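You operate a simulated robot arm through the tools that you are given. There is no shell and no other tool.

You are at the controls of a simulated two-armed robot. One attempt, no reset.

TASK
On the top of the beige table, fold the blue cloth in half and then in half again.

It is judged by the outcome, as a careful person would: the job done as asked, and still so three seconds after it is handed in. It fails if anything else is knocked over, pushed out of place, dropped, spilled or broken. Flat cloth is picked up by pressing the open fingertips on it (5 to 10 N) and closing them slowly along it; thin cloth reads only 2 to 8 mm in the jaws.

THE ROBOT
Two 7-joint arms with two-finger grippers on one trunk, on a base that moves. Base frame: it is fixed to the floor where the robot stands at the start and does not move with it; the origin is under the middle of the robot, x ahead of it, y to its left, z up. Lengths are in mm, angles in degrees, forces in N, time in s.
The left shoulder is at the start at [78, 151, 888], the right one opposite. With the tool pointing down near the work surface each hand reaches from about 280 to 800 mm from the robot's upright axis, wherever it stands, measured 20 degrees to its own side. Places, roughly: blue cloth [4000, 500, 750]; top of the beige table [3900, 400, 800]. Payload 2.54 kg a hand.
The TCP of each hand is the grasp point between the finger pads, 30 mm short of the fingertips. In the tool frame z runs along the fingers and y along their closing line. The gripper opens to 116 mm; its body begins 95 mm behind the TCP.
Orientation is that of the tool frame in the base frame, as a unit quaternion [w, x, y, z]. With the fingers straight down and closing along the base's y, the tool's x points along the base's -x, its y along +y and its z along -z.

THE INTERFACE
- The arms move only by the tool nudge_tool. It takes "left_motion", "right_motion" or both (then of equal length, played together; a hand with none holds still); each is a list of rows, each a list of 7 numbers: the opening, from 0 (shut) to 1 (fully open), then the shift along the base's x, y, z in units of 50 mm (1.0 is 50 mm), then the turn, a rotation vector about the base's x, y, z in units of 6 degrees (1.0 is 6 degrees). In form: [[jaw, x, y, z, ax, ay, az], ...]. A call has 1 to 20 rows; each row shifts and turns the commanded pose from where the row before left it. A call with a number of a shift or a turn outside -1 to 1 is refused whole. Rows are played at 5 a second. More than 50 mm and 8.6 degrees between two rows, or a gripper value outside its range, and nothing of the call is played. Where a pose cannot be reached the arm comes as near as it can. A force on the tool above 40 N (or 10 N above the force at the start of the call, whichever is more), or a blocked arm, ends the call early, and 0.2 s more pass. Each finger travels about 72 mm/s and halts on what it meets, pressing with about 35 N; the grip force reading is that of the motor and also rises with nothing between the fingers. The clock runs only during rows and for 0.2 s after the last one: add rows that do not move to give the fingers time. It gives the time, the measured TCP pose, the force on the tool (base axes), the opening and the grip force at its end, in the units of the frame above (readings bear some noise), with the torque about the TCP (base axes, N m) and any sound that the robot's microphone picked up.
- Cameras (640 x 400 px; columns grow to the right, rows downward): "scene" is now at [160.9, 5.4, 1038.1]; the picture's right is [0.04, -1.00, 0.00], its down [-0.27, -0.01, -0.96] and it looks along [0.96, 0.04, -0.27] (base axes); focal length 254 px, centre (320, 200). "left" rides on the left gripper at [69, 15, -122] in its tool frame; the picture's right is [-0.21, 0.98, 0.00], its down [-0.83, -0.18, -0.53] and it looks along [-0.52, -0.11, 0.85] (tool axes); focal length 251 px, centre (320, 200). "right" rides on the right gripper at [69, -15, -122] in its tool frame; the picture's right is [0.21, 0.98, 0.00], its down [-0.83, 0.18, -0.53] and it looks along [-0.52, 0.11, 0.85] (tool axes); focal length 251 px, centre (320, 200). There is no depth. A picture from a camera that has moved, and an enlarged one, comes with that camera's place and axes in the base frame and with its lens.
- grab_frame(camera): a new picture of that camera. The clock stands still meanwhile.
- slide_trunk(by): slides the trunk up (or, below 0, down) by that many mm; the arms and the scene camera ride with it, the base frame stays. It gives what a move gives, with no picture.
- base_move(legs): drives the robot by 1 to 6 legs, each [ahead, left, turn to the left] in mm, mm and degrees, along the robot's own axes; the way and the turn of a leg run together, so that a leg with both is an arc; at most 1500 mm and 180 degrees a leg. The arms and the cameras ride along, it lands a little off, and it stops where it bumps. It gives what a move gives.
- turn_head(pan, tilt): turns the head with the scene camera to pan (to the left, within 80 degrees either way) and tilt (down, from -29 to 69), counted from straight ahead of the robot. It gives what a move gives.
- inspect(camera, box): a new picture of the part [left, top, right, bottom] of that camera's present view, enlarged. The clock stands still meanwhile.
- finish_job(): hands the job in; it is judged then, once.

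Nothing tells you exact positions but the pictures and the camera data. Unless the task says otherwise, let go and move clear before handing in.

The tools are called after "Call:" as a command line: name --argument value ..., lists and objects as JSON in quotes. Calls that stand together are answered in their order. nudge_tool: Moves the arms, as the interface text tells. Its arguments: {"type":"object","properties":{"left_motion":{"type":"array","items":{"type":"array","items":{"type":"number"}}},"right_motion":{"type":"array","items":{"type":"array","items":{"type":"number"}}}},"required":[]} The other tools are called the same way: slide_trunk (by) moves the trunk up or down; base_move (legs) drives the base; turn_head (pan, tilt) turns the head that bears the scene camera; grab_frame (camera) takes a picture; inspect (camera, box) takes an enlarged picture of a part of a camera's view; finish_job () hands the job in.

At the start:

```text
time_s: 0.0
left_eef_pos: [456.5, 151.9, 934.2]
left_orientation: [0.0, 0.0, 1.0, 0.0]
left_force: [0.2, 0.3, 0.0]
left_ft_torque: [-0.03, -0.01, 0.01]
left_opening: 116.0
left_finger_force: 0.0
right_eef_pos: [383.0, -139.1, 942.0]
right_orientation: [0.0, 0.0, 1.0, 0.0]
right_force: [0.1, 0.0, 0.2]
right_ft_torque: [0.02, 0.0, -0.01]
right_opening: 116.0
right_finger_force: 0.0
trunk travel left (down, up): [-125.0, 164.0]
robot x, y, heading: [-1.8, -4.2, 0.1]
head pan, tilt (commanded): [2.5, 15.4]
```

scene: 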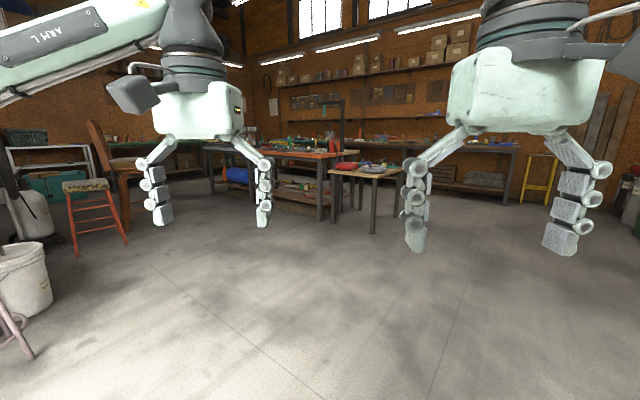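
right: 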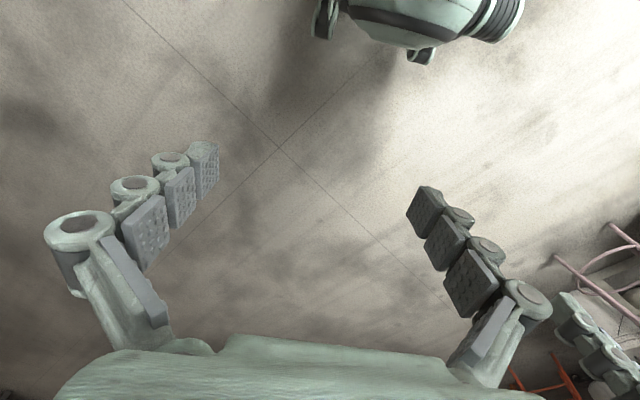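
left: 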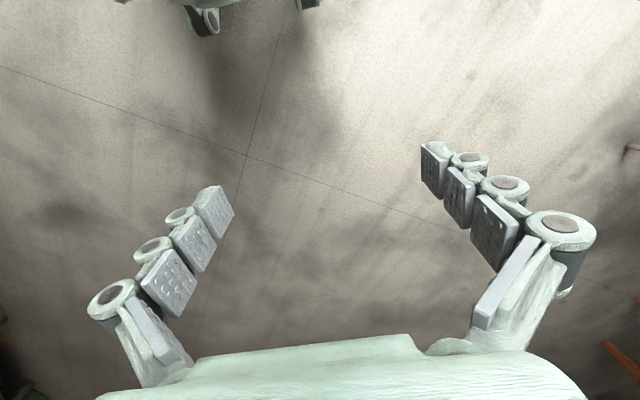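

I see a workshop with a large orange-red workbench and a small table ahead, both far away. I'll look closer at where the blue cloth and beige table are before driving.

Call:
inspect --camera "scene" --box '[190, 90, 430, 240]'

Call:
inspect --camera "scene" --box '[250, 120, 350, 182]'

```text
2.67 times, centred on (310, 165) of scene
camera zoom: at [160.9, 5.4, 1038.1], right [0.04, -1.0, 0.0], down [-0.27, -0.01, -0.96], along [0.96, 0.04, -0.27], focal length 676 px, centre (347, 293)
```

zoom: 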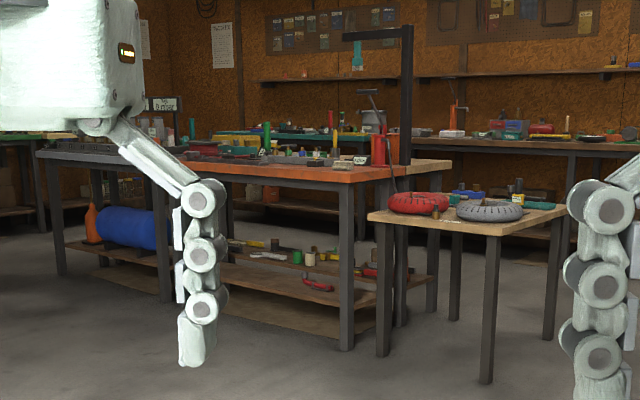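

```text
6.40 times, centred on (300, 151) of scene
camera zoom: at [160.9, 5.4, 1038.1], right [0.04, -1.0, 0.0], down [-0.27, -0.01, -0.96], along [0.96, 0.04, -0.27], focal length 1624 px, centre (448, 514)
```

zoom: 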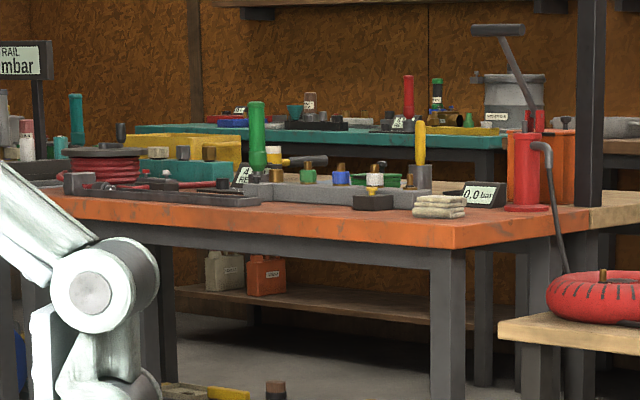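

The benches are about 3 m ahead: an orange bench in front, a wood-coloured (beige) top behind it, and a small table with tyres on the right. I'll raise the trunk for a better view of the tops.

Call:
slide_trunk --by 160

Call:
turn_head --pan 0 --tilt 10

Call:
grab_frame --camera "scene"

```text
time_s: 1.8
left_eef_pos: [458.2, 152.1, 1094.4]
left_orientation: [0.0, 0.001, 1.0, 0.0]
left_force: [0.4, 0.8, -0.7]
left_ft_torque: [0.02, 0.02, -0.01]
left_opening: 116.2
left_finger_force: 0.1
right_eef_pos: [382.7, -138.7, 1101.3]
right_orientation: [0.001, 0.0, 1.0, 0.0]
right_force: [0.0, -0.6, -0.6]
right_ft_torque: [0.02, 0.04, -0.01]
right_opening: 116.1
right_finger_force: 0.1
trunk travel left (down, up): [-285.0, 4.0]
robot x, y, heading: [-1.4, 1.2, 0.1]
head pan, tilt (commanded): [2.5, 15.4]
```

```text
time_s: 2.5
left_eef_pos: [456.9, 152.2, 1094.3]
left_orientation: [0.0, -0.001, 1.0, 0.0]
left_force: [0.4, 0.2, -0.1]
left_ft_torque: [0.0, 0.0, 0.0]
left_opening: 116.0
left_finger_force: 0.0
right_eef_pos: [382.9, -139.2, 1101.1]
right_orientation: [0.001, 0.0, 1.0, 0.0]
right_force: [0.0, -0.7, -0.3]
right_ft_torque: [-0.02, 0.02, 0.01]
right_opening: 116.1
right_finger_force: 0.1
trunk travel left (down, up): [-285.0, 4.0]
robot x, y, heading: [0.4, 3.0, 0.3]
head pan, tilt (commanded): [0.0, 10.0]
```

```text
taken
camera scene: at [160.6, 1.3, 1206.9], right [0.0, -1.0, 0.0], down [-0.17, 0.0, -0.98], along [0.98, 0.0, -0.17], focal length 254 px, centre (320, 200)
```

scene: 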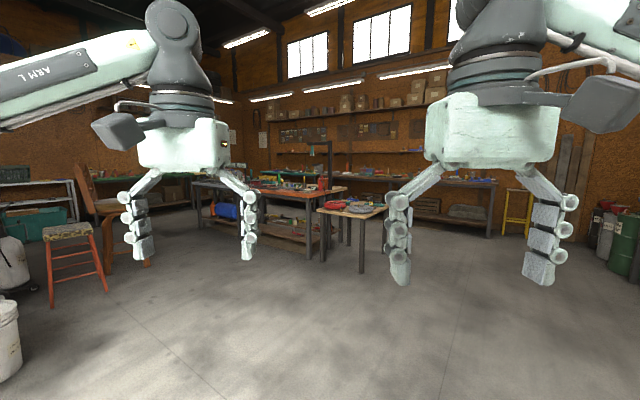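

Call:
inspect --camera "scene" --box '[240, 150, 360, 225]'

Call:
inspect --camera "scene" --box '[310, 120, 530, 290]'

```text
5.33 times, centred on (300, 188) of scene
camera zoom: at [160.6, 1.3, 1206.9], right [0.0, -1.0, 0.0], down [-0.17, 0.0, -0.98], along [0.98, 0.0, -0.17], focal length 1353 px, centre (427, 267)
```

zoom: 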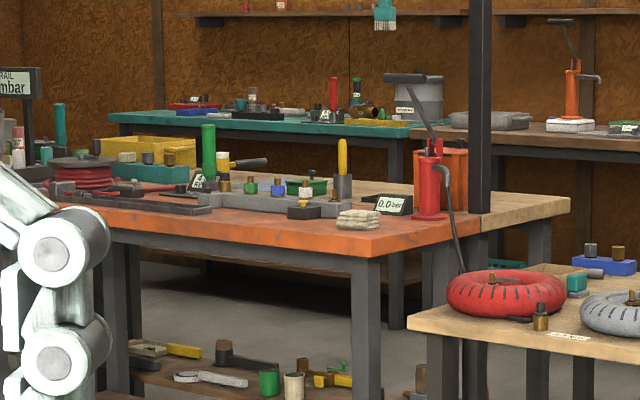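

```text
2.35 times, centred on (420, 205) of scene
camera zoom: at [160.6, 1.3, 1206.9], right [0.0, -1.0, 0.0], down [-0.17, 0.0, -0.98], along [0.98, 0.0, -0.17], focal length 597 px, centre (85, 188)
```

zoom: 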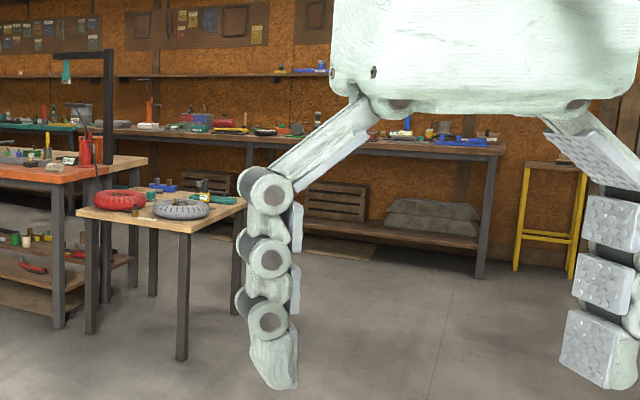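

The beige top sits behind the orange bench, both turned about 28° to the room, so I'll go around the right side past the small tyre table. First part of the drive: turn right and go ahead, then look again.

Call:
base_move --legs '[[0, 0, -27], [1500, 0, 0], [700, 0, 0]]'

Call:
turn_head --pan 30 --tilt 15

Call:
grab_frame --camera "scene"

```text
time_s: 14.7
left_eef_pos: [2429.5, -1032.6, 1093.9]
left_orientation: [0.0, 0.222, 0.975, -0.001]
left_force: [-0.3, -0.4, 0.1]
left_ft_torque: [-0.02, 0.01, -0.01]
left_opening: 115.9
left_finger_force: 0.0
right_eef_pos: [2237.0, -1262.4, 1102.7]
right_orientation: [0.001, 0.223, 0.975, 0.0]
right_force: [-0.5, 1.5, 0.2]
right_ft_torque: [0.02, 0.02, -0.04]
right_opening: 115.9
right_finger_force: 0.0
trunk travel left (down, up): [-285.0, 4.0]
robot x, y, heading: [1951.3, -973.3, -25.7]
head pan, tilt (commanded): [0.0, 10.0]
```

```text
time_s: 15.6
left_eef_pos: [2430.0, -1031.3, 1094.3]
left_orientation: [0.0, 0.222, 0.975, 0.0]
left_force: [-0.5, 0.7, 0.1]
left_ft_torque: [-0.03, 0.01, -0.03]
left_opening: 116.0
left_finger_force: 0.1
right_eef_pos: [2236.6, -1261.2, 1101.1]
right_orientation: [-0.001, 0.222, 0.975, 0.0]
right_force: [0.2, 0.4, 0.3]
right_ft_torque: [-0.02, 0.0, 0.03]
right_opening: 116.2
right_finger_force: 0.1
trunk travel left (down, up): [-285.0, 4.0]
robot x, y, heading: [1953.1, -970.5, -25.5]
head pan, tilt (commanded): [30.0, 15.0]
```

```text
taken
camera scene: at [2106.5, -991.6, 1198.8], right [0.07, -1.0, 0.0], down [-0.26, -0.02, -0.97], along [0.96, 0.07, -0.26], focal length 254 px, centre (320, 200)
```

scene: 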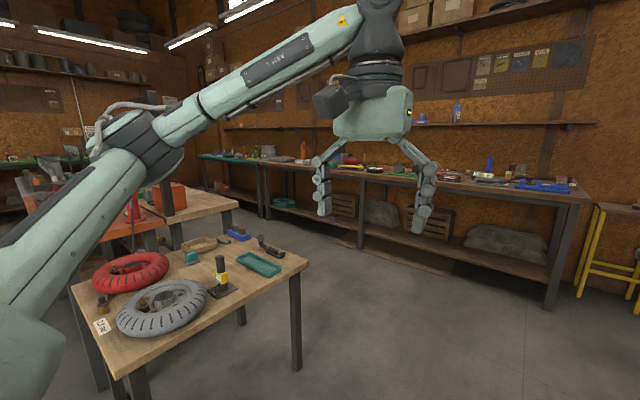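

I've come close to the tyre table and can see the aisle between the beige top and the wall bench. I'll zoom to measure the beige corner and the aisle.

Call:
inspect --camera "scene" --box '[100, 130, 340, 280]'

Call:
turn_head --pan 10 --tilt 20

Call:
grab_frame --camera "scene"

```text
2.67 times, centred on (220, 205) of scene
camera zoom: at [2106.5, -991.6, 1198.8], right [0.07, -1.0, 0.0], down [-0.26, -0.02, -0.97], along [0.96, 0.07, -0.26], focal length 676 px, centre (587, 187)
```

zoom: 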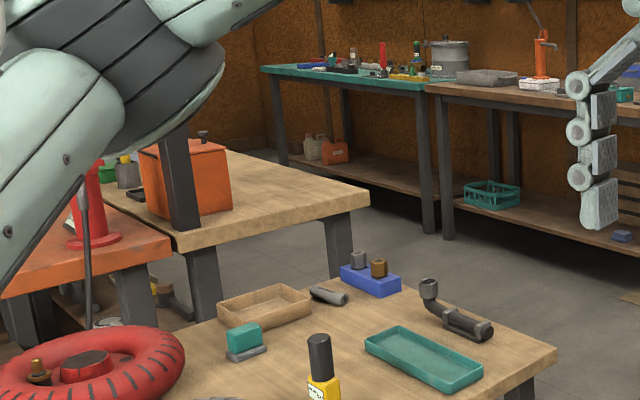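

```text
time_s: 16.4
left_eef_pos: [2429.6, -1032.0, 1093.6]
left_orientation: [0.0, 0.222, 0.975, 0.0]
left_force: [-0.2, 0.1, 0.6]
left_ft_torque: [-0.01, 0.02, -0.01]
left_opening: 116.2
left_finger_force: 0.1
right_eef_pos: [2236.8, -1261.7, 1101.6]
right_orientation: [0.0, 0.223, 0.975, -0.001]
right_force: [-0.3, 0.3, 0.9]
right_ft_torque: [0.02, 0.02, 0.01]
right_opening: 115.9
right_finger_force: 0.0
trunk travel left (down, up): [-285.0, 4.0]
robot x, y, heading: [1949.8, -971.6, -25.5]
head pan, tilt (commanded): [10.0, 20.0]
```

```text
taken
camera scene: at [2103.1, -1023.7, 1190.6], right [-0.27, -0.96, 0.0], down [-0.33, 0.09, -0.94], along [0.91, -0.25, -0.34], focal length 254 px, centre (320, 200)
```

scene: 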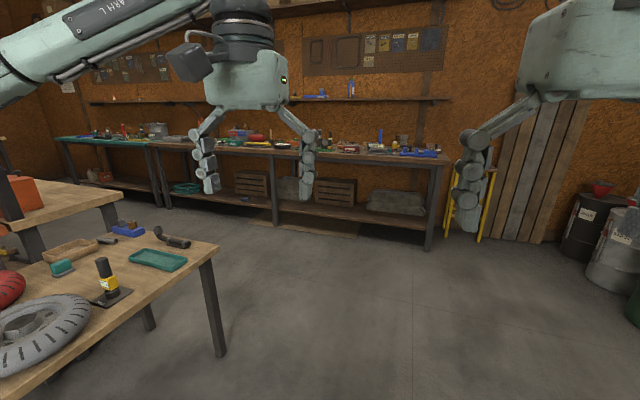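

The aisle behind the beige table looks about 1.2 m wide. I'll drive past the tyre table, then turn left and look again.

Call:
base_move --legs '[[1446, 60, 0], [0, 0, 70]]'

Call:
turn_head --pan 20 --tilt 20

Call:
grab_frame --camera "scene"

```text
time_s: 26.6
left_eef_pos: [3480.0, -1105.6, 1093.2]
left_orientation: [0.0, -0.369, 0.93, 0.001]
left_force: [0.5, -0.4, -0.1]
left_ft_torque: [0.01, 0.03, -0.03]
left_opening: 116.0
left_finger_force: 0.1
right_eef_pos: [3626.4, -1368.5, 1101.6]
right_orientation: [0.0, -0.369, 0.929, 0.001]
right_force: [0.0, -0.2, 0.3]
right_ft_torque: [-0.04, -0.01, 0.02]
right_opening: 116.1
right_finger_force: 0.0
trunk travel left (down, up): [-285.0, 4.0]
robot x, y, heading: [3248.1, -1531.2, 43.4]
head pan, tilt (commanded): [10.0, 20.0]
```

```text
time_s: 27.3
left_eef_pos: [3479.3, -1106.8, 1094.0]
left_orientation: [0.0, -0.369, 0.929, -0.001]
left_force: [-0.1, 0.1, 0.6]
left_ft_torque: [-0.01, -0.02, -0.01]
left_opening: 115.7
left_finger_force: 0.0
right_eef_pos: [3626.0, -1369.5, 1101.3]
right_orientation: [0.0, -0.368, 0.93, 0.0]
right_force: [-0.3, 0.8, -0.1]
right_ft_torque: [-0.02, 0.0, 0.0]
right_opening: 116.2
right_finger_force: 0.1
trunk travel left (down, up): [-285.0, 4.0]
robot x, y, heading: [3249.1, -1531.1, 43.3]
head pan, tilt (commanded): [20.0, 20.0]
```

```text
taken
camera scene: at [3341.9, -1399.3, 1190.6], right [0.89, -0.45, 0.0], down [-0.15, -0.31, -0.94], along [0.42, 0.84, -0.34], focal length 254 px, centre (320, 200)
```

scene: 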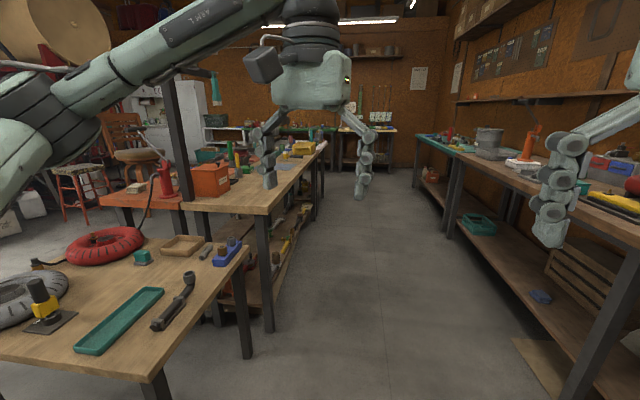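

Now I look straight down the aisle: beige table on the left, wall bench on the right. I'll zoom onto the beige top.

Call:
inspect --camera "scene" --box '[190, 120, 350, 220]'

Call:
inspect --camera "scene" --box '[160, 60, 480, 260]'

```text
4.00 times, centred on (270, 170) of scene
camera zoom: at [3341.9, -1399.3, 1190.6], right [0.89, -0.45, 0.0], down [-0.15, -0.31, -0.94], along [0.42, 0.84, -0.34], focal length 1015 px, centre (520, 320)
```

zoom: 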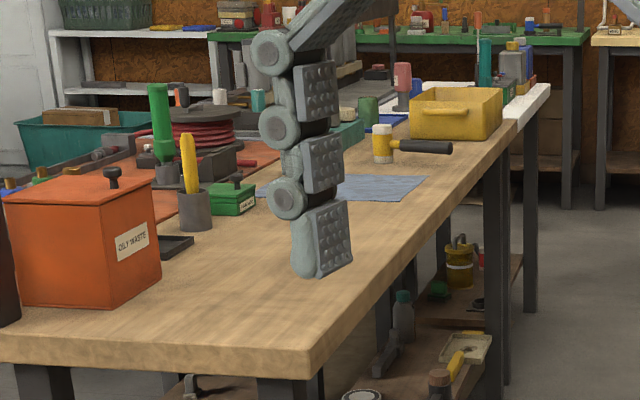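

```text
2.00 times, centred on (320, 160) of scene
camera zoom: at [3341.9, -1399.3, 1190.6], right [0.89, -0.45, 0.0], down [-0.15, -0.31, -0.94], along [0.42, 0.84, -0.34], focal length 507 px, centre (320, 280)
```

zoom: 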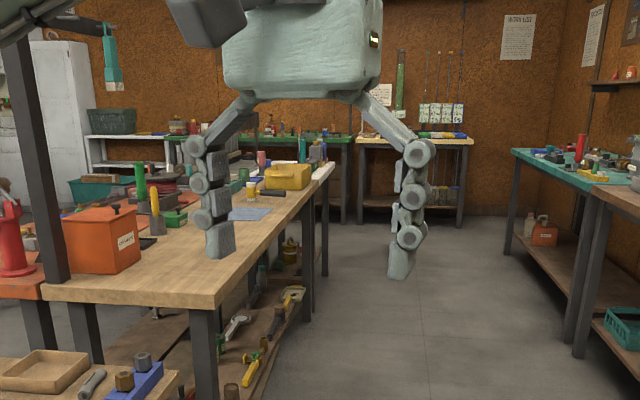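

The blue cloth lies on the beige top near its aisle-side edge, about 900 mm along from the near corner, with a mallet, yellow bin and green box around it. I'll drive up the aisle to stand beside it.

Call:
base_move --legs '[[1048, 16, 0], [0, 0, 12], [1000, 0, 0]]'

Call:
turn_head --pan 70 --tilt 35

Call:
grab_frame --camera "scene"

```text
time_s: 38.2
left_eef_pos: [4730.3, 463.6, 1094.1]
left_orientation: [0.0, -0.453, 0.892, 0.0]
left_force: [0.6, 0.2, -0.8]
left_ft_torque: [-0.01, 0.03, -0.02]
left_opening: 115.7
left_finger_force: 0.0
right_eef_pos: [4922.8, 231.3, 1102.1]
right_orientation: [0.001, -0.452, 0.892, 0.0]
right_force: [0.0, 0.0, -0.1]
right_ft_torque: [0.01, -0.01, -0.03]
right_opening: 116.1
right_finger_force: 0.0
trunk travel left (down, up): [-285.0, 4.0]
robot x, y, heading: [4580.6, 9.4, 53.7]
head pan, tilt (commanded): [20.0, 20.0]
```

```text
time_s: 39.4
left_eef_pos: [4730.4, 463.0, 1093.8]
left_orientation: [0.001, -0.453, 0.891, 0.0]
left_force: [0.6, 0.6, -0.2]
left_ft_torque: [0.01, 0.03, 0.01]
left_opening: 116.0
left_finger_force: 0.1
right_eef_pos: [4921.2, 230.7, 1102.4]
right_orientation: [0.001, -0.452, 0.892, 0.001]
right_force: [-0.3, 1.1, 0.5]
right_ft_torque: [-0.03, 0.02, -0.02]
right_opening: 116.2
right_finger_force: 0.1
trunk travel left (down, up): [-285.0, 4.0]
robot x, y, heading: [4584.6, 4.3, 53.8]
head pan, tilt (commanded): [70.0, 35.0]
```

```text
taken
camera scene: at [4574.1, 133.8, 1166.8], right [0.83, 0.56, 0.0], down [0.32, -0.48, -0.82], along [-0.46, 0.68, -0.57], focal length 254 px, centre (320, 200)
```

scene: 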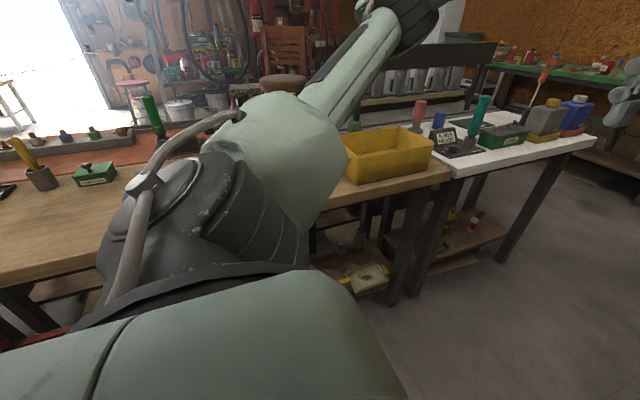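

The left arm blocks the view of the cloth from here. I'll turn the robot to face the beige table squarely.

Call:
base_move --legs '[[0, 0, 92]]'

Call:
turn_head --pan 0 --tilt 40

Call:
grab_frame --camera "scene"

```text
time_s: 43.8
left_eef_pos: [4119.5, 132.9, 1094.5]
left_orientation: [-0.001, 0.957, -0.291, 0.0]
left_force: [-0.6, 0.2, -0.2]
left_ft_torque: [0.02, -0.03, -0.03]
left_opening: 115.9
left_finger_force: 0.0
right_eef_pos: [4342.8, 333.9, 1102.9]
right_orientation: [0.0, 0.957, -0.291, 0.0]
right_force: [-0.1, 0.3, -0.4]
right_ft_torque: [-0.01, 0.03, 0.0]
right_opening: 116.0
right_finger_force: 0.1
trunk travel left (down, up): [-285.0, 4.0]
robot x, y, heading: [4583.1, 4.2, 146.1]
head pan, tilt (commanded): [70.0, 35.0]
```

```text
time_s: 45.2
left_eef_pos: [4118.7, 133.0, 1094.4]
left_orientation: [0.0, 0.957, -0.291, -0.001]
left_force: [0.5, 0.3, -0.2]
left_ft_torque: [-0.03, -0.04, -0.02]
left_opening: 116.3
left_finger_force: 0.1
right_eef_pos: [4343.3, 332.8, 1102.5]
right_orientation: [-0.001, 0.957, -0.291, 0.0]
right_force: [0.1, -0.8, 0.0]
right_ft_torque: [0.0, 0.01, 0.05]
right_opening: 115.8
right_finger_force: 0.1
trunk travel left (down, up): [-285.0, 4.0]
robot x, y, heading: [4582.7, 7.6, 146.2]
head pan, tilt (commanded): [0.0, 40.0]
```

```text
taken
camera scene: at [4455.8, 90.9, 1159.2], right [0.56, 0.83, 0.0], down [0.53, -0.36, -0.77], along [-0.64, 0.43, -0.64], focal length 254 px, centre (320, 200)
```

scene: 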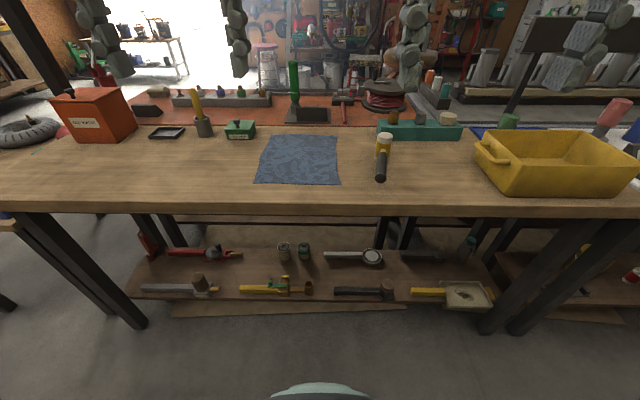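

The robot faces the beige table; the blue cloth lies flat with the mallet to its right and a green box at its back left. I'll zoom for the cloth's corners.

Call:
inspect --camera "scene" --box '[220, 110, 412, 230]'

Call:
turn_head --pan 0 --tilt 69

Call:
grab_frame --camera "scene"

```text
3.33 times, centred on (316, 170) of scene
camera zoom: at [4455.8, 90.9, 1159.2], right [0.56, 0.83, 0.0], down [0.53, -0.36, -0.77], along [-0.64, 0.43, -0.64], focal length 846 px, centre (333, 300)
```

zoom: 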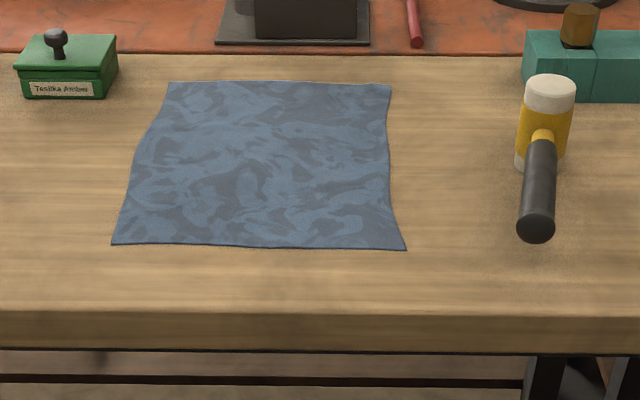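

```text
time_s: 46.2
left_eef_pos: [4119.9, 132.6, 1094.6]
left_orientation: [0.0, 0.957, -0.291, -0.001]
left_force: [-0.1, 0.3, -0.8]
left_ft_torque: [0.02, -0.03, -0.03]
left_opening: 116.4
left_finger_force: 0.0
right_eef_pos: [4342.5, 333.8, 1102.0]
right_orientation: [0.001, 0.957, -0.29, 0.0]
right_force: [1.0, -0.2, 0.2]
right_ft_torque: [0.01, -0.02, 0.01]
right_opening: 116.4
right_finger_force: 0.0
trunk travel left (down, up): [-285.0, 4.0]
robot x, y, heading: [4580.5, 9.1, 146.3]
head pan, tilt (commanded): [0.0, 68.8]
```

```text
taken
camera scene: at [4480.0, 74.8, 1123.1], right [0.56, 0.83, 0.0], down [0.77, -0.52, -0.36], along [-0.3, 0.2, -0.93], focal length 254 px, centre (320, 200)
```

scene: 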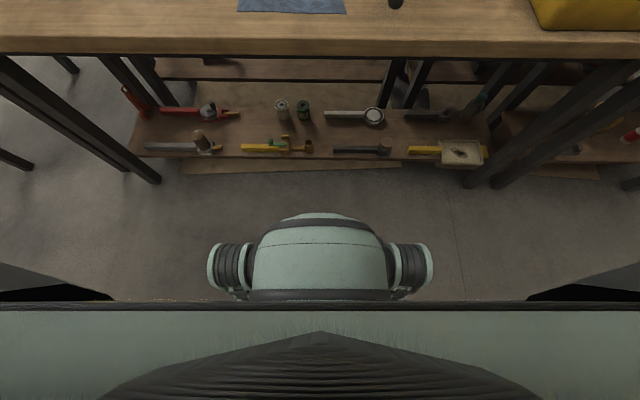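

The cloth is about 228 mm wide and 285 mm deep, its near edge 75 mm in from the table edge, table top at about z=775. I need to get closer but don't know how far my base sticks out, so I'll tilt the right wrist camera back to look at my own base and the gap.

Call:
nudge_tool --right_motion '[[1, 0, 0, 0, -0.556, -0.831, 0], [1, 0, 0, 0, -0.556, -0.831, 0], [1, 0, 0, 0, -0.556, -0.831, 0], [1, 0, 0, 0, -0.556, -0.831, 0], [1, 0, 0, 0, -0.556, -0.831, 0], [1, 0, 0, 0, -0.556, -0.831, 0], [1, 0, 0, 0, -0.556, -0.831, 0], [1, 0, 0, 0, -0.556, -0.831, 0], [1, 0, 0, 0, 0, 0, 0]]'

Call:
grab_frame --camera "right"

```text
time_s: 48.2
left_eef_pos: [4119.1, 132.2, 1093.3]
left_orientation: [-0.002, 0.957, -0.29, -0.001]
left_force: [0.1, -1.0, -0.6]
left_ft_torque: [0.01, 0.01, 0.03]
left_opening: 116.0
left_finger_force: 0.1
right_eef_pos: [4347.8, 330.4, 1094.3]
right_orientation: [0.118, 0.874, -0.266, 0.389]
right_force: [1.1, -0.9, 1.3]
right_ft_torque: [0.0, 0.02, 0.01]
right_opening: 115.7
right_finger_force: 0.0
right hand out of reach, approached as far as the arm can: row 8
trunk travel left (down, up): [-285.0, 4.0]
robot x, y, heading: [4583.2, 2.8, 146.1]
head pan, tilt (commanded): [0.0, 68.8]
```

```text
taken
camera right: at [4318.4, 368.2, 1227.5], right [-0.42, -0.89, 0.16], down [-0.89, 0.38, -0.26], along [0.17, -0.25, -0.95], focal length 251 px, centre (320, 200)
```

right: 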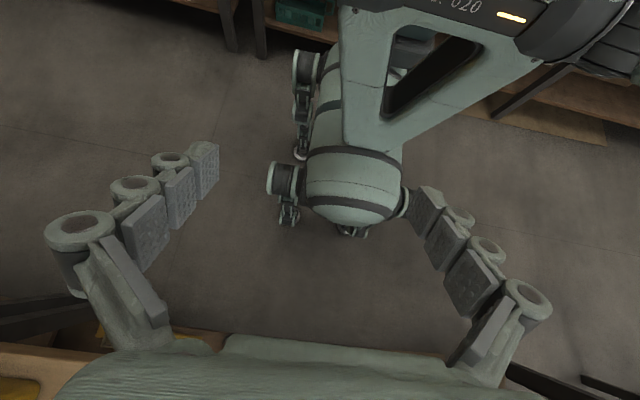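

My base front reaches only about 290 mm ahead of the axis, so I can move about 200 mm nearer to the table edge. I'll bring the right hand back to pointing straight down first.

Call:
nudge_tool --right_motion '[[1, 0, 0, 0, 0.556, 0.831, 0], [1, 0, 0, 0, 0.556, 0.831, 0], [1, 0, 0, 0, 0.556, 0.831, 0], [1, 0, 0, 0, 0.556, 0.831, 0], [1, 0, 0, 0, 0.556, 0.831, 0], [1, 0, 0, 0, 0.556, 0.831, 0], [1, 0, 0, 0, 0.556, 0.831, 0], [1, 0, 0, 0, 0.556, 0.831, 0], [1, 0, 0, 0, 0, 0, 0]]'

Call:
turn_head --pan 0 --tilt 60

Call:
grab_frame --camera "scene"

```text
time_s: 50.2
left_eef_pos: [4118.6, 134.4, 1093.9]
left_orientation: [0.0, 0.957, -0.291, -0.001]
left_force: [-0.1, -0.1, 0.1]
left_ft_torque: [-0.01, -0.02, -0.02]
left_opening: 115.9
left_finger_force: 0.0
right_eef_pos: [4347.2, 330.5, 1094.9]
right_orientation: [0.0, 0.956, -0.292, 0.0]
right_force: [0.0, 1.1, 0.6]
right_ft_torque: [-0.01, -0.03, -0.01]
right_opening: 115.9
right_finger_force: 0.0
trunk travel left (down, up): [-285.0, 4.0]
robot x, y, heading: [4580.8, 6.1, 146.0]
head pan, tilt (commanded): [0.0, 68.8]
```

```text
time_s: 50.9
left_eef_pos: [4119.5, 132.8, 1094.9]
left_orientation: [-0.001, 0.957, -0.29, 0.0]
left_force: [0.1, 0.0, -0.8]
left_ft_torque: [0.02, 0.03, -0.01]
left_opening: 115.9
left_finger_force: 0.1
right_eef_pos: [4346.7, 330.8, 1093.6]
right_orientation: [0.001, 0.957, -0.291, 0.001]
right_force: [-0.1, 0.1, 0.9]
right_ft_torque: [0.02, 0.0, -0.01]
right_opening: 116.2
right_finger_force: 0.1
trunk travel left (down, up): [-285.0, 4.0]
robot x, y, heading: [4580.5, 4.1, 146.4]
head pan, tilt (commanded): [0.0, 60.0]
```

```text
taken
camera scene: at [4471.1, 80.7, 1132.4], right [0.56, 0.83, 0.0], down [0.72, -0.48, -0.5], along [-0.41, 0.28, -0.87], focal length 254 px, centre (320, 200)
```

scene: 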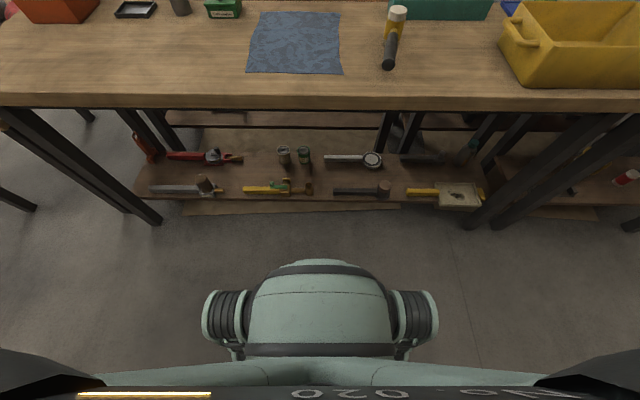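

The right hand is back straight down. I'll move 150 mm ahead and 55 mm left to centre on the cloth, then check the gap at my base.

Call:
base_move --legs '[[150, 55, 0]]'

Call:
grab_frame --camera "scene"

```text
time_s: 52.3
left_eef_pos: [3962.2, 168.9, 1093.4]
left_orientation: [0.0, 0.957, -0.289, 0.0]
left_force: [0.0, 0.5, -0.2]
left_ft_torque: [0.01, -0.04, -0.03]
left_opening: 115.9
left_finger_force: 0.0
right_eef_pos: [4187.7, 367.1, 1094.1]
right_orientation: [0.0, 0.957, -0.29, 0.0]
right_force: [-0.7, 0.1, -0.5]
right_ft_torque: [0.01, -0.01, 0.04]
right_opening: 116.0
right_finger_force: 0.1
trunk travel left (down, up): [-285.0, 4.0]
robot x, y, heading: [4428.6, 41.1, 146.3]
head pan, tilt (commanded): [0.0, 60.0]
```

```text
taken
camera scene: at [4314.3, 117.6, 1132.3], right [0.55, 0.83, 0.0], down [0.72, -0.48, -0.5], along [-0.42, 0.28, -0.87], focal length 254 px, centre (320, 200)
```

scene: 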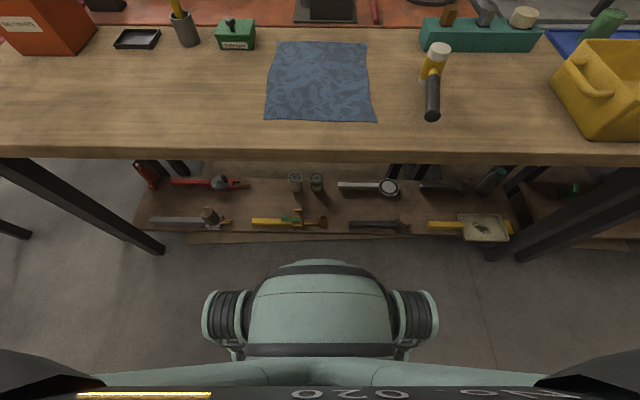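

The cloth is now centred: near edge about 525 mm and far edge about 803 mm ahead of my axis. I'll move 60 mm closer.

Call:
base_move --legs '[[60, 0, 0]]'

Call:
turn_head --pan 0 --tilt 50

Call:
grab_frame --camera "scene"

Call:
inspect --camera "scene" --box '[220, 40, 412, 160]'

Call:
grab_frame --camera "left"

Call:
grab_frame --camera "right"

```text
time_s: 53.3
left_eef_pos: [3912.5, 202.3, 1093.1]
left_orientation: [0.0, 0.958, -0.288, 0.0]
left_force: [-0.9, -0.6, 0.3]
left_ft_torque: [-0.01, -0.06, 0.0]
left_opening: 116.1
left_finger_force: 0.1
right_eef_pos: [4139.2, 400.6, 1095.5]
right_orientation: [-0.001, 0.957, -0.289, -0.001]
right_force: [-0.1, 0.9, 0.1]
right_ft_torque: [-0.02, -0.01, -0.01]
right_opening: 116.3
right_finger_force: 0.1
trunk travel left (down, up): [-285.0, 4.0]
robot x, y, heading: [4377.9, 73.1, 146.5]
head pan, tilt (commanded): [0.0, 60.0]
```

```text
time_s: 54.0
left_eef_pos: [3913.7, 201.1, 1094.1]
left_orientation: [0.0, 0.957, -0.29, -0.002]
left_force: [-0.3, -0.2, -0.2]
left_ft_torque: [0.0, 0.0, -0.01]
left_opening: 115.9
left_finger_force: 0.0
right_eef_pos: [4139.5, 399.6, 1094.3]
right_orientation: [0.0, 0.957, -0.289, 0.0]
right_force: [-0.4, -0.6, -0.3]
right_ft_torque: [-0.02, 0.01, -0.01]
right_opening: 116.0
right_finger_force: 0.0
trunk travel left (down, up): [-285.0, 4.0]
robot x, y, heading: [4379.4, 75.1, 146.5]
head pan, tilt (commanded): [0.0, 50.0]
```

```text
taken
camera scene: at [4256.7, 156.2, 1145.0], right [0.55, 0.83, 0.0], down [0.64, -0.42, -0.64], along [-0.53, 0.36, -0.77], focal length 254 px, centre (320, 200)
```

scene: 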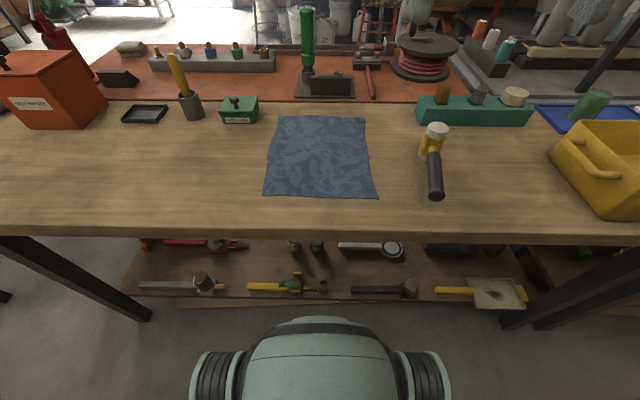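

```text
3.33 times, centred on (316, 100) of scene
camera zoom: at [4256.7, 156.2, 1145.0], right [0.55, 0.83, 0.0], down [0.64, -0.42, -0.64], along [-0.53, 0.36, -0.77], focal length 846 px, centre (333, 533)
```

zoom: 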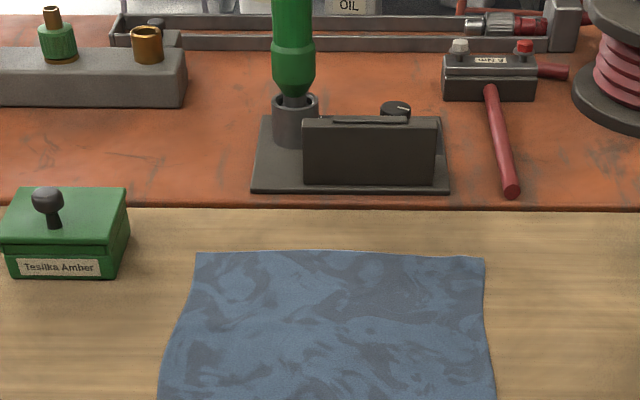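

```text
taken
camera left: at [3962.7, 150.3, 1215.0], right [-0.72, -0.69, 0.0], down [-0.59, 0.61, 0.53], along [-0.37, 0.38, -0.84], focal length 251 px, centre (320, 200)
```

left: 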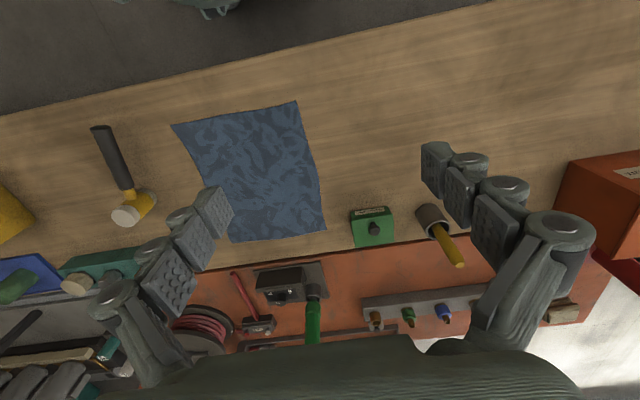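

```text
taken
camera right: at [4205.7, 374.4, 1216.2], right [-0.36, -0.93, 0.0], down [-0.79, 0.31, 0.53], along [-0.5, 0.19, -0.85], focal length 251 px, centre (320, 200)
```

right: 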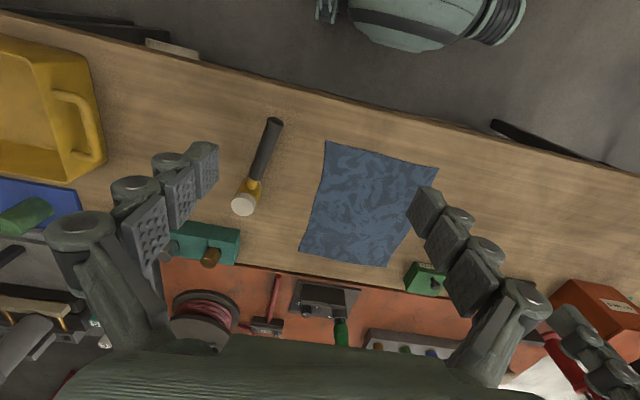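

The cloth corners work out at about NL (3934,238), NR (4061,414), FL (3709,391), FR (3842,566), with the table top at z≈783. Plan: pinch both far corners with the fingers closing front-to-back, fold them over to the near edge, then fold sideways. I'll bring both hands above the far corners, yawing them 90° outward.

Call:
nudge_tool --left_motion '[[0.5, -0.2303, 0.2572, -0.2587, 0, 0, -1], [0.5, -0.2303, 0.2572, -0.2587, 0, 0, -1], [0.5, -0.2303, 0.2572, -0.2587, 0, 0, -1], [0.5, -0.2303, 0.2572, -0.2587, 0, 0, -1], [0.5, -0.2303, 0.2572, -0.2587, 0, 0, -1], [0.5, -0.2303, 0.2572, -0.2587, 0, 0, -1], [0.5, -0.2303, 0.2572, -0.2587, 0, 0, -1], [0.5, -0.2303, 0.2572, -0.2587, 0, 0, -1], [0.5, -0.2303, 0.2572, -0.2587, 0, 0, -1], [0.5, -0.2303, 0.2572, -0.2587, 0, 0, -1], [0.5, -0.2303, 0.2572, -0.2587, 0, 0, -1], [0.5, -0.2303, 0.2572, -0.2587, 0, 0, -1], [0.5, -0.2303, 0.2572, -0.2587, 0, 0, -1], [0.5, -0.2303, 0.2572, -0.2587, 0, 0, -1], [0.5, -0.2303, 0.2572, -0.2587, 0, 0, -1], [0.5, 0, 0, 0, 0, 0, 0], [0.5, 0, 0, 0, 0, 0, 0]]' --right_motion '[[0.5, -0.3833, 0.1812, -0.2587, 0, 0, 1], [0.5, -0.3833, 0.1812, -0.2587, 0, 0, 1], [0.5, -0.3833, 0.1812, -0.2587, 0, 0, 1], [0.5, -0.3833, 0.1812, -0.2587, 0, 0, 1], [0.5, -0.3833, 0.1812, -0.2587, 0, 0, 1], [0.5, -0.3833, 0.1812, -0.2587, 0, 0, 1], [0.5, -0.3833, 0.1812, -0.2587, 0, 0, 1], [0.5, -0.3833, 0.1812, -0.2587, 0, 0, 1], [0.5, -0.3833, 0.1812, -0.2587, 0, 0, 1], [0.5, -0.3833, 0.1812, -0.2587, 0, 0, 1], [0.5, -0.3833, 0.1812, -0.2587, 0, 0, 1], [0.5, -0.3833, 0.1812, -0.2587, 0, 0, 1], [0.5, -0.3833, 0.1812, -0.2587, 0, 0, 1], [0.5, -0.3833, 0.1812, -0.2587, 0, 0, 1], [0.5, -0.3833, 0.1812, -0.2587, 0, 0, 1], [0.5, 0, 0, 0, 0, 0, 0], [0.5, 0, 0, 0, 0, 0, 0]]'

Call:
grab_frame --camera "scene"

Call:
grab_frame --camera "left"

Call:
grab_frame --camera "right"

```text
time_s: 57.6
left_eef_pos: [3875.4, 285.9, 969.0]
left_orientation: [-0.002, -0.696, 0.718, 0.004]
left_force: [0.1, -0.5, 0.0]
left_ft_torque: [0.01, -0.02, 0.03]
left_opening: 58.1
left_finger_force: 0.0
left hand out of reach, approached as far as the arm can: row 9, 10, 11, 12, 13, 14, 15
right_eef_pos: [4022.4, 415.1, 965.6]
right_orientation: [-0.002, 0.955, 0.296, -0.001]
right_force: [0.2, -0.5, 0.2]
right_ft_torque: [0.01, 0.02, 0.03]
right_opening: 57.8
right_finger_force: 0.1
right hand out of reach, approached as far as the arm can: row 9, 10, 11, 12, 13, 14, 15
trunk travel left (down, up): [-285.0, 4.0]
robot x, y, heading: [4376.4, 75.1, 146.3]
head pan, tilt (commanded): [0.0, 50.0]
```

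```text
taken
camera scene: at [4256.7, 156.2, 1145.0], right [0.55, 0.83, 0.0], down [0.64, -0.42, -0.64], along [-0.54, 0.36, -0.77], focal length 254 px, centre (320, 200)
```

scene: 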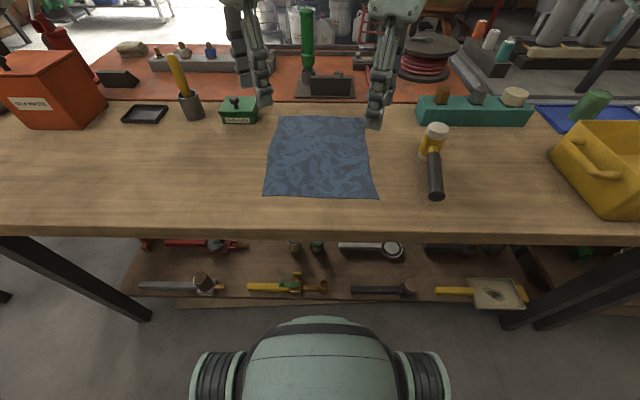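

```text
taken
camera left: at [3859.2, 216.9, 1089.4], right [-0.97, 0.25, 0.01], down [0.21, 0.82, 0.54], along [0.12, 0.52, -0.84], focal length 251 px, centre (320, 200)
```

left: 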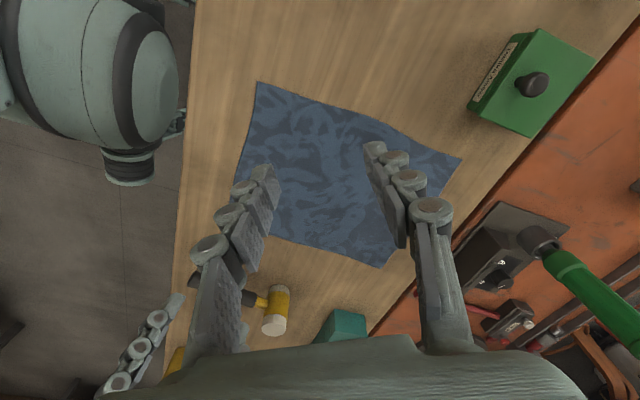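

```text
taken
camera right: at [4071.0, 465.9, 1087.7], right [0.73, -0.68, -0.01], down [-0.58, -0.62, 0.53], along [-0.37, -0.39, -0.85], focal length 251 px, centre (320, 200)
```

right: 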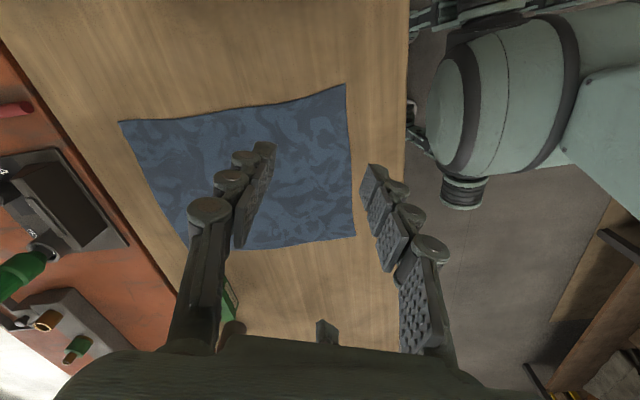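

Both hands stopped short with the 90° yaw, so the wrists can't combine that yaw with this reach. I'll turn the yaw back to about neutral and re-measure.

Call:
nudge_tool --left_motion '[[0.5, 0, 0, 0, 0, 0, 1], [0.5, 0, 0, 0, 0, 0, 1], [0.5, 0, 0, 0, 0, 0, 1], [0.5, 0, 0, 0, 0, 0, 1], [0.5, 0, 0, 0, 0, 0, 1], [0.5, 0, 0, 0, 0, 0, 1], [0.5, 0, 0, 0, 0, 0, 1], [0.5, 0, 0, 0, 0, 0, 1], [0.5, 0, 0, 0, 0, 0, 1], [0.5, 0, 0, 0, 0, 0, 0]]' --right_motion '[[0.5, 0, 0, 0, 0, 0, -1], [0.5, 0, 0, 0, 0, 0, -1], [0.5, 0, 0, 0, 0, 0, -1], [0.5, 0, 0, 0, 0, 0, -1], [0.5, 0, 0, 0, 0, 0, -1], [0.5, 0, 0, 0, 0, 0, -1], [0.5, 0, 0, 0, 0, 0, -1], [0.5, 0, 0, 0, 0, 0, -1], [0.5, 0, 0, 0, 0, 0, -1], [0.5, 0, 0, 0, 0, 0, 0]]'

```text
time_s: 59.8
left_eef_pos: [3875.1, 285.4, 969.2]
left_orientation: [0.003, 0.946, -0.323, -0.003]
left_force: [1.0, -1.2, 0.1]
left_ft_torque: [0.01, 0.01, -0.03]
left_opening: 58.1
left_finger_force: 0.1
right_eef_pos: [4022.3, 414.7, 965.1]
right_orientation: [-0.003, 0.985, -0.171, 0.0]
right_force: [0.1, 0.2, 0.6]
right_ft_torque: [-0.01, -0.02, -0.01]
right_opening: 58.0
right_finger_force: 0.1
trunk travel left (down, up): [-285.0, 4.0]
robot x, y, heading: [4379.6, 74.1, 146.5]
head pan, tilt (commanded): [0.0, 50.0]
```

Yaw is the limit, so I'll use a diagonal pinch at about 42° outward yaw, each hand closing along its own corner's diagonal. Moving both hands above the far corners.

Call:
nudge_tool --left_motion '[[0.4, -0.3425, 0.279, -0.2225, 0, 0, -0.79], [0.4, -0.3425, 0.279, -0.2225, 0, 0, -0.79], [0.4, -0.3425, 0.279, -0.2225, 0, 0, -0.79], [0.4, -0.3425, 0.279, -0.2225, 0, 0, -0.79], [0.4, -0.3425, 0.279, -0.2225, 0, 0, -0.79], [0.4, -0.3425, 0.279, -0.2225, 0, 0, -0.79], [0.4, -0.3425, 0.279, -0.2225, 0, 0, -0.79], [0.4, -0.3425, 0.279, -0.2225, 0, 0, -0.79], [0.4, 0, 0, 0, 0, 0, 0], [0.4, 0, 0, 0, 0, 0, 0]]' --right_motion '[[0.4, -0.4358, 0.3058, -0.2125, 0, 0, 0.583], [0.4, -0.4358, 0.3058, -0.2125, 0, 0, 0.583], [0.4, -0.4358, 0.3058, -0.2125, 0, 0, 0.583], [0.4, -0.4358, 0.3058, -0.2125, 0, 0, 0.583], [0.4, -0.4358, 0.3058, -0.2125, 0, 0, 0.583], [0.4, -0.4358, 0.3058, -0.2125, 0, 0, 0.583], [0.4, -0.4358, 0.3058, -0.2125, 0, 0, 0.583], [0.4, -0.4358, 0.3058, -0.2125, 0, 0, 0.583], [0.4, 0, 0, 0, 0, 0, 0], [0.4, 0, 0, 0, 0, 0, 0]]'

Call:
grab_frame --camera "scene"

Call:
grab_frame --camera "left"

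Call:
grab_frame --camera "right"

```text
time_s: 62.0
left_eef_pos: [3766.0, 373.8, 897.7]
left_orientation: [0.003, 0.83, -0.558, -0.005]
left_force: [0.5, -0.1, -0.7]
left_ft_torque: [0.0, -0.01, 0.01]
left_opening: 46.3
left_finger_force: 0.2
left hand out of reach, approached as far as the arm can: row 7, 8
right_eef_pos: [3875.8, 519.1, 892.5]
right_orientation: [-0.003, 0.999, 0.032, -0.001]
right_force: [-0.4, 0.7, -0.5]
right_ft_torque: [0.02, 0.02, -0.04]
right_opening: 46.4
right_finger_force: 0.1
right hand out of reach, approached as far as the arm can: row 7, 8
trunk travel left (down, up): [-285.0, 4.0]
robot x, y, heading: [4376.1, 73.9, 146.4]
head pan, tilt (commanded): [0.0, 50.0]
```

```text
taken
camera scene: at [4256.6, 156.2, 1145.0], right [0.55, 0.83, 0.0], down [0.64, -0.42, -0.64], along [-0.54, 0.36, -0.77], focal length 254 px, centre (320, 200)
```

scene: 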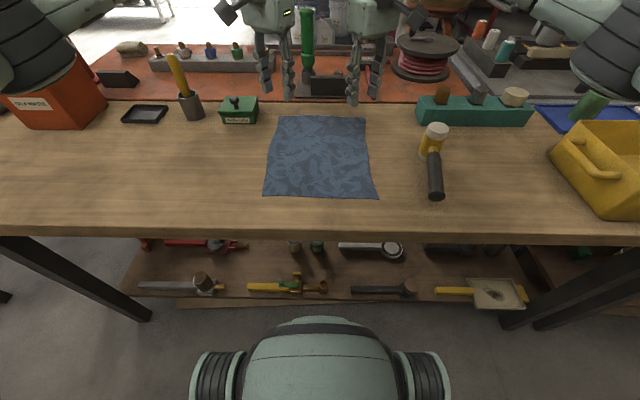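

```text
taken
camera left: at [3779.7, 303.0, 1018.8], right [-0.99, -0.17, 0.01], down [-0.14, 0.83, 0.54], along [-0.1, 0.53, -0.84], focal length 251 px, centre (320, 200)
```

left: 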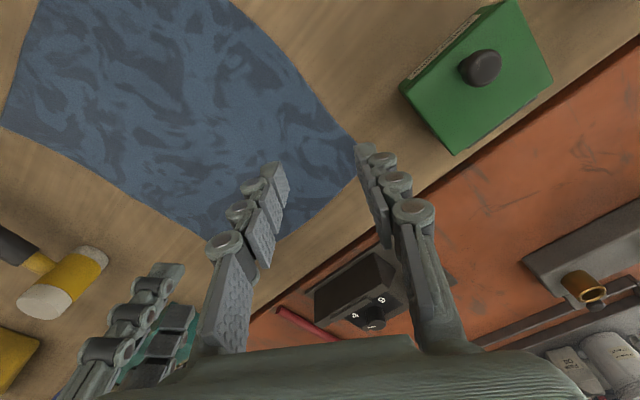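

```text
taken
camera right: at [3943.6, 537.5, 1015.3], right [0.28, -0.96, -0.01], down [-0.81, -0.24, 0.53], along [-0.51, -0.14, -0.85], focal length 251 px, centre (320, 200)
```

right: 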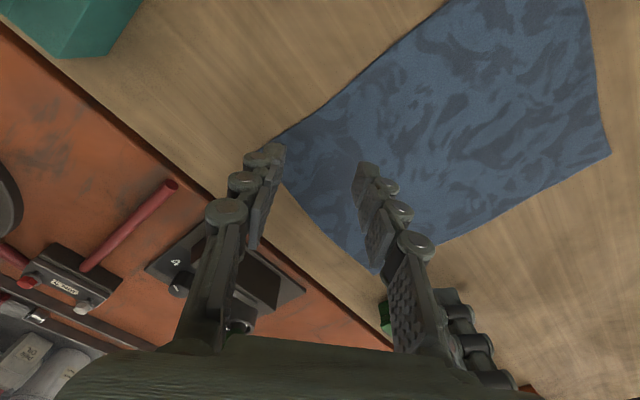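

The hands stop about 40 mm short of the far corners. There is still clearance under the table edge, so I'll creep the base 40 mm ahead and check.

Call:
base_move --legs '[[40, 0, 0]]'

Call:
grab_frame --camera "scene"

Call:
grab_frame --camera "left"

Call:
grab_frame --camera "right"

```text
time_s: 62.9
left_eef_pos: [3733.5, 394.8, 897.5]
left_orientation: [0.003, 0.829, -0.559, -0.003]
left_force: [-0.5, -0.4, 0.5]
left_ft_torque: [-0.01, -0.01, 0.01]
left_opening: 46.2
left_finger_force: 0.1
right_eef_pos: [3843.3, 540.9, 892.1]
right_orientation: [-0.003, 0.999, 0.033, 0.0]
right_force: [0.0, -0.8, -0.6]
right_ft_torque: [0.0, -0.01, -0.02]
right_opening: 46.5
right_finger_force: 0.0
trunk travel left (down, up): [-285.0, 4.0]
robot x, y, heading: [4346.5, 93.3, 146.3]
head pan, tilt (commanded): [0.0, 50.0]
```

```text
taken
camera scene: at [4223.2, 178.6, 1144.8], right [0.55, 0.83, 0.0], down [0.64, -0.42, -0.64], along [-0.53, 0.36, -0.77], focal length 254 px, centre (320, 200)
```

scene: 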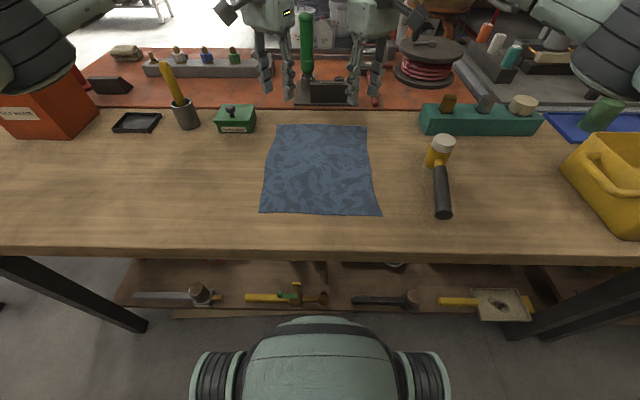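

```text
taken
camera left: at [3746.4, 325.5, 1018.2], right [-0.99, -0.17, 0.01], down [-0.14, 0.83, 0.53], along [-0.1, 0.53, -0.85], focal length 251 px, centre (320, 200)
```

left: 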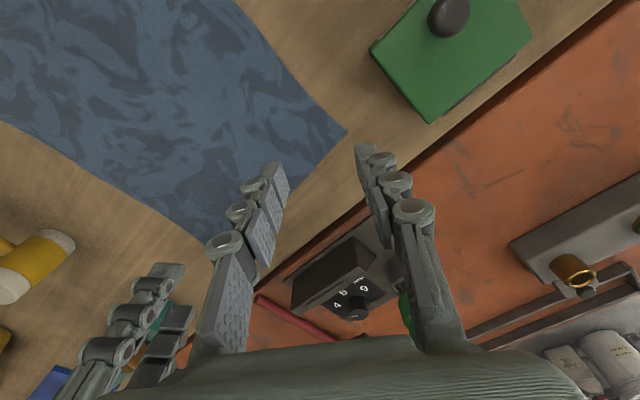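

```text
taken
camera right: at [3910.5, 560.0, 1014.6], right [0.28, -0.96, 0.0], down [-0.81, -0.24, 0.53], along [-0.51, -0.14, -0.85], focal length 251 px, centre (320, 200)
```

right: 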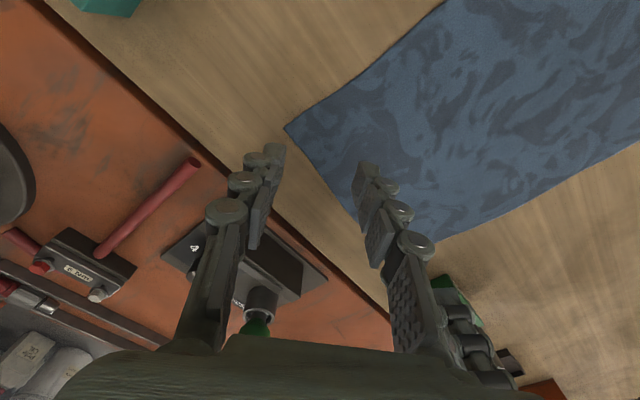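

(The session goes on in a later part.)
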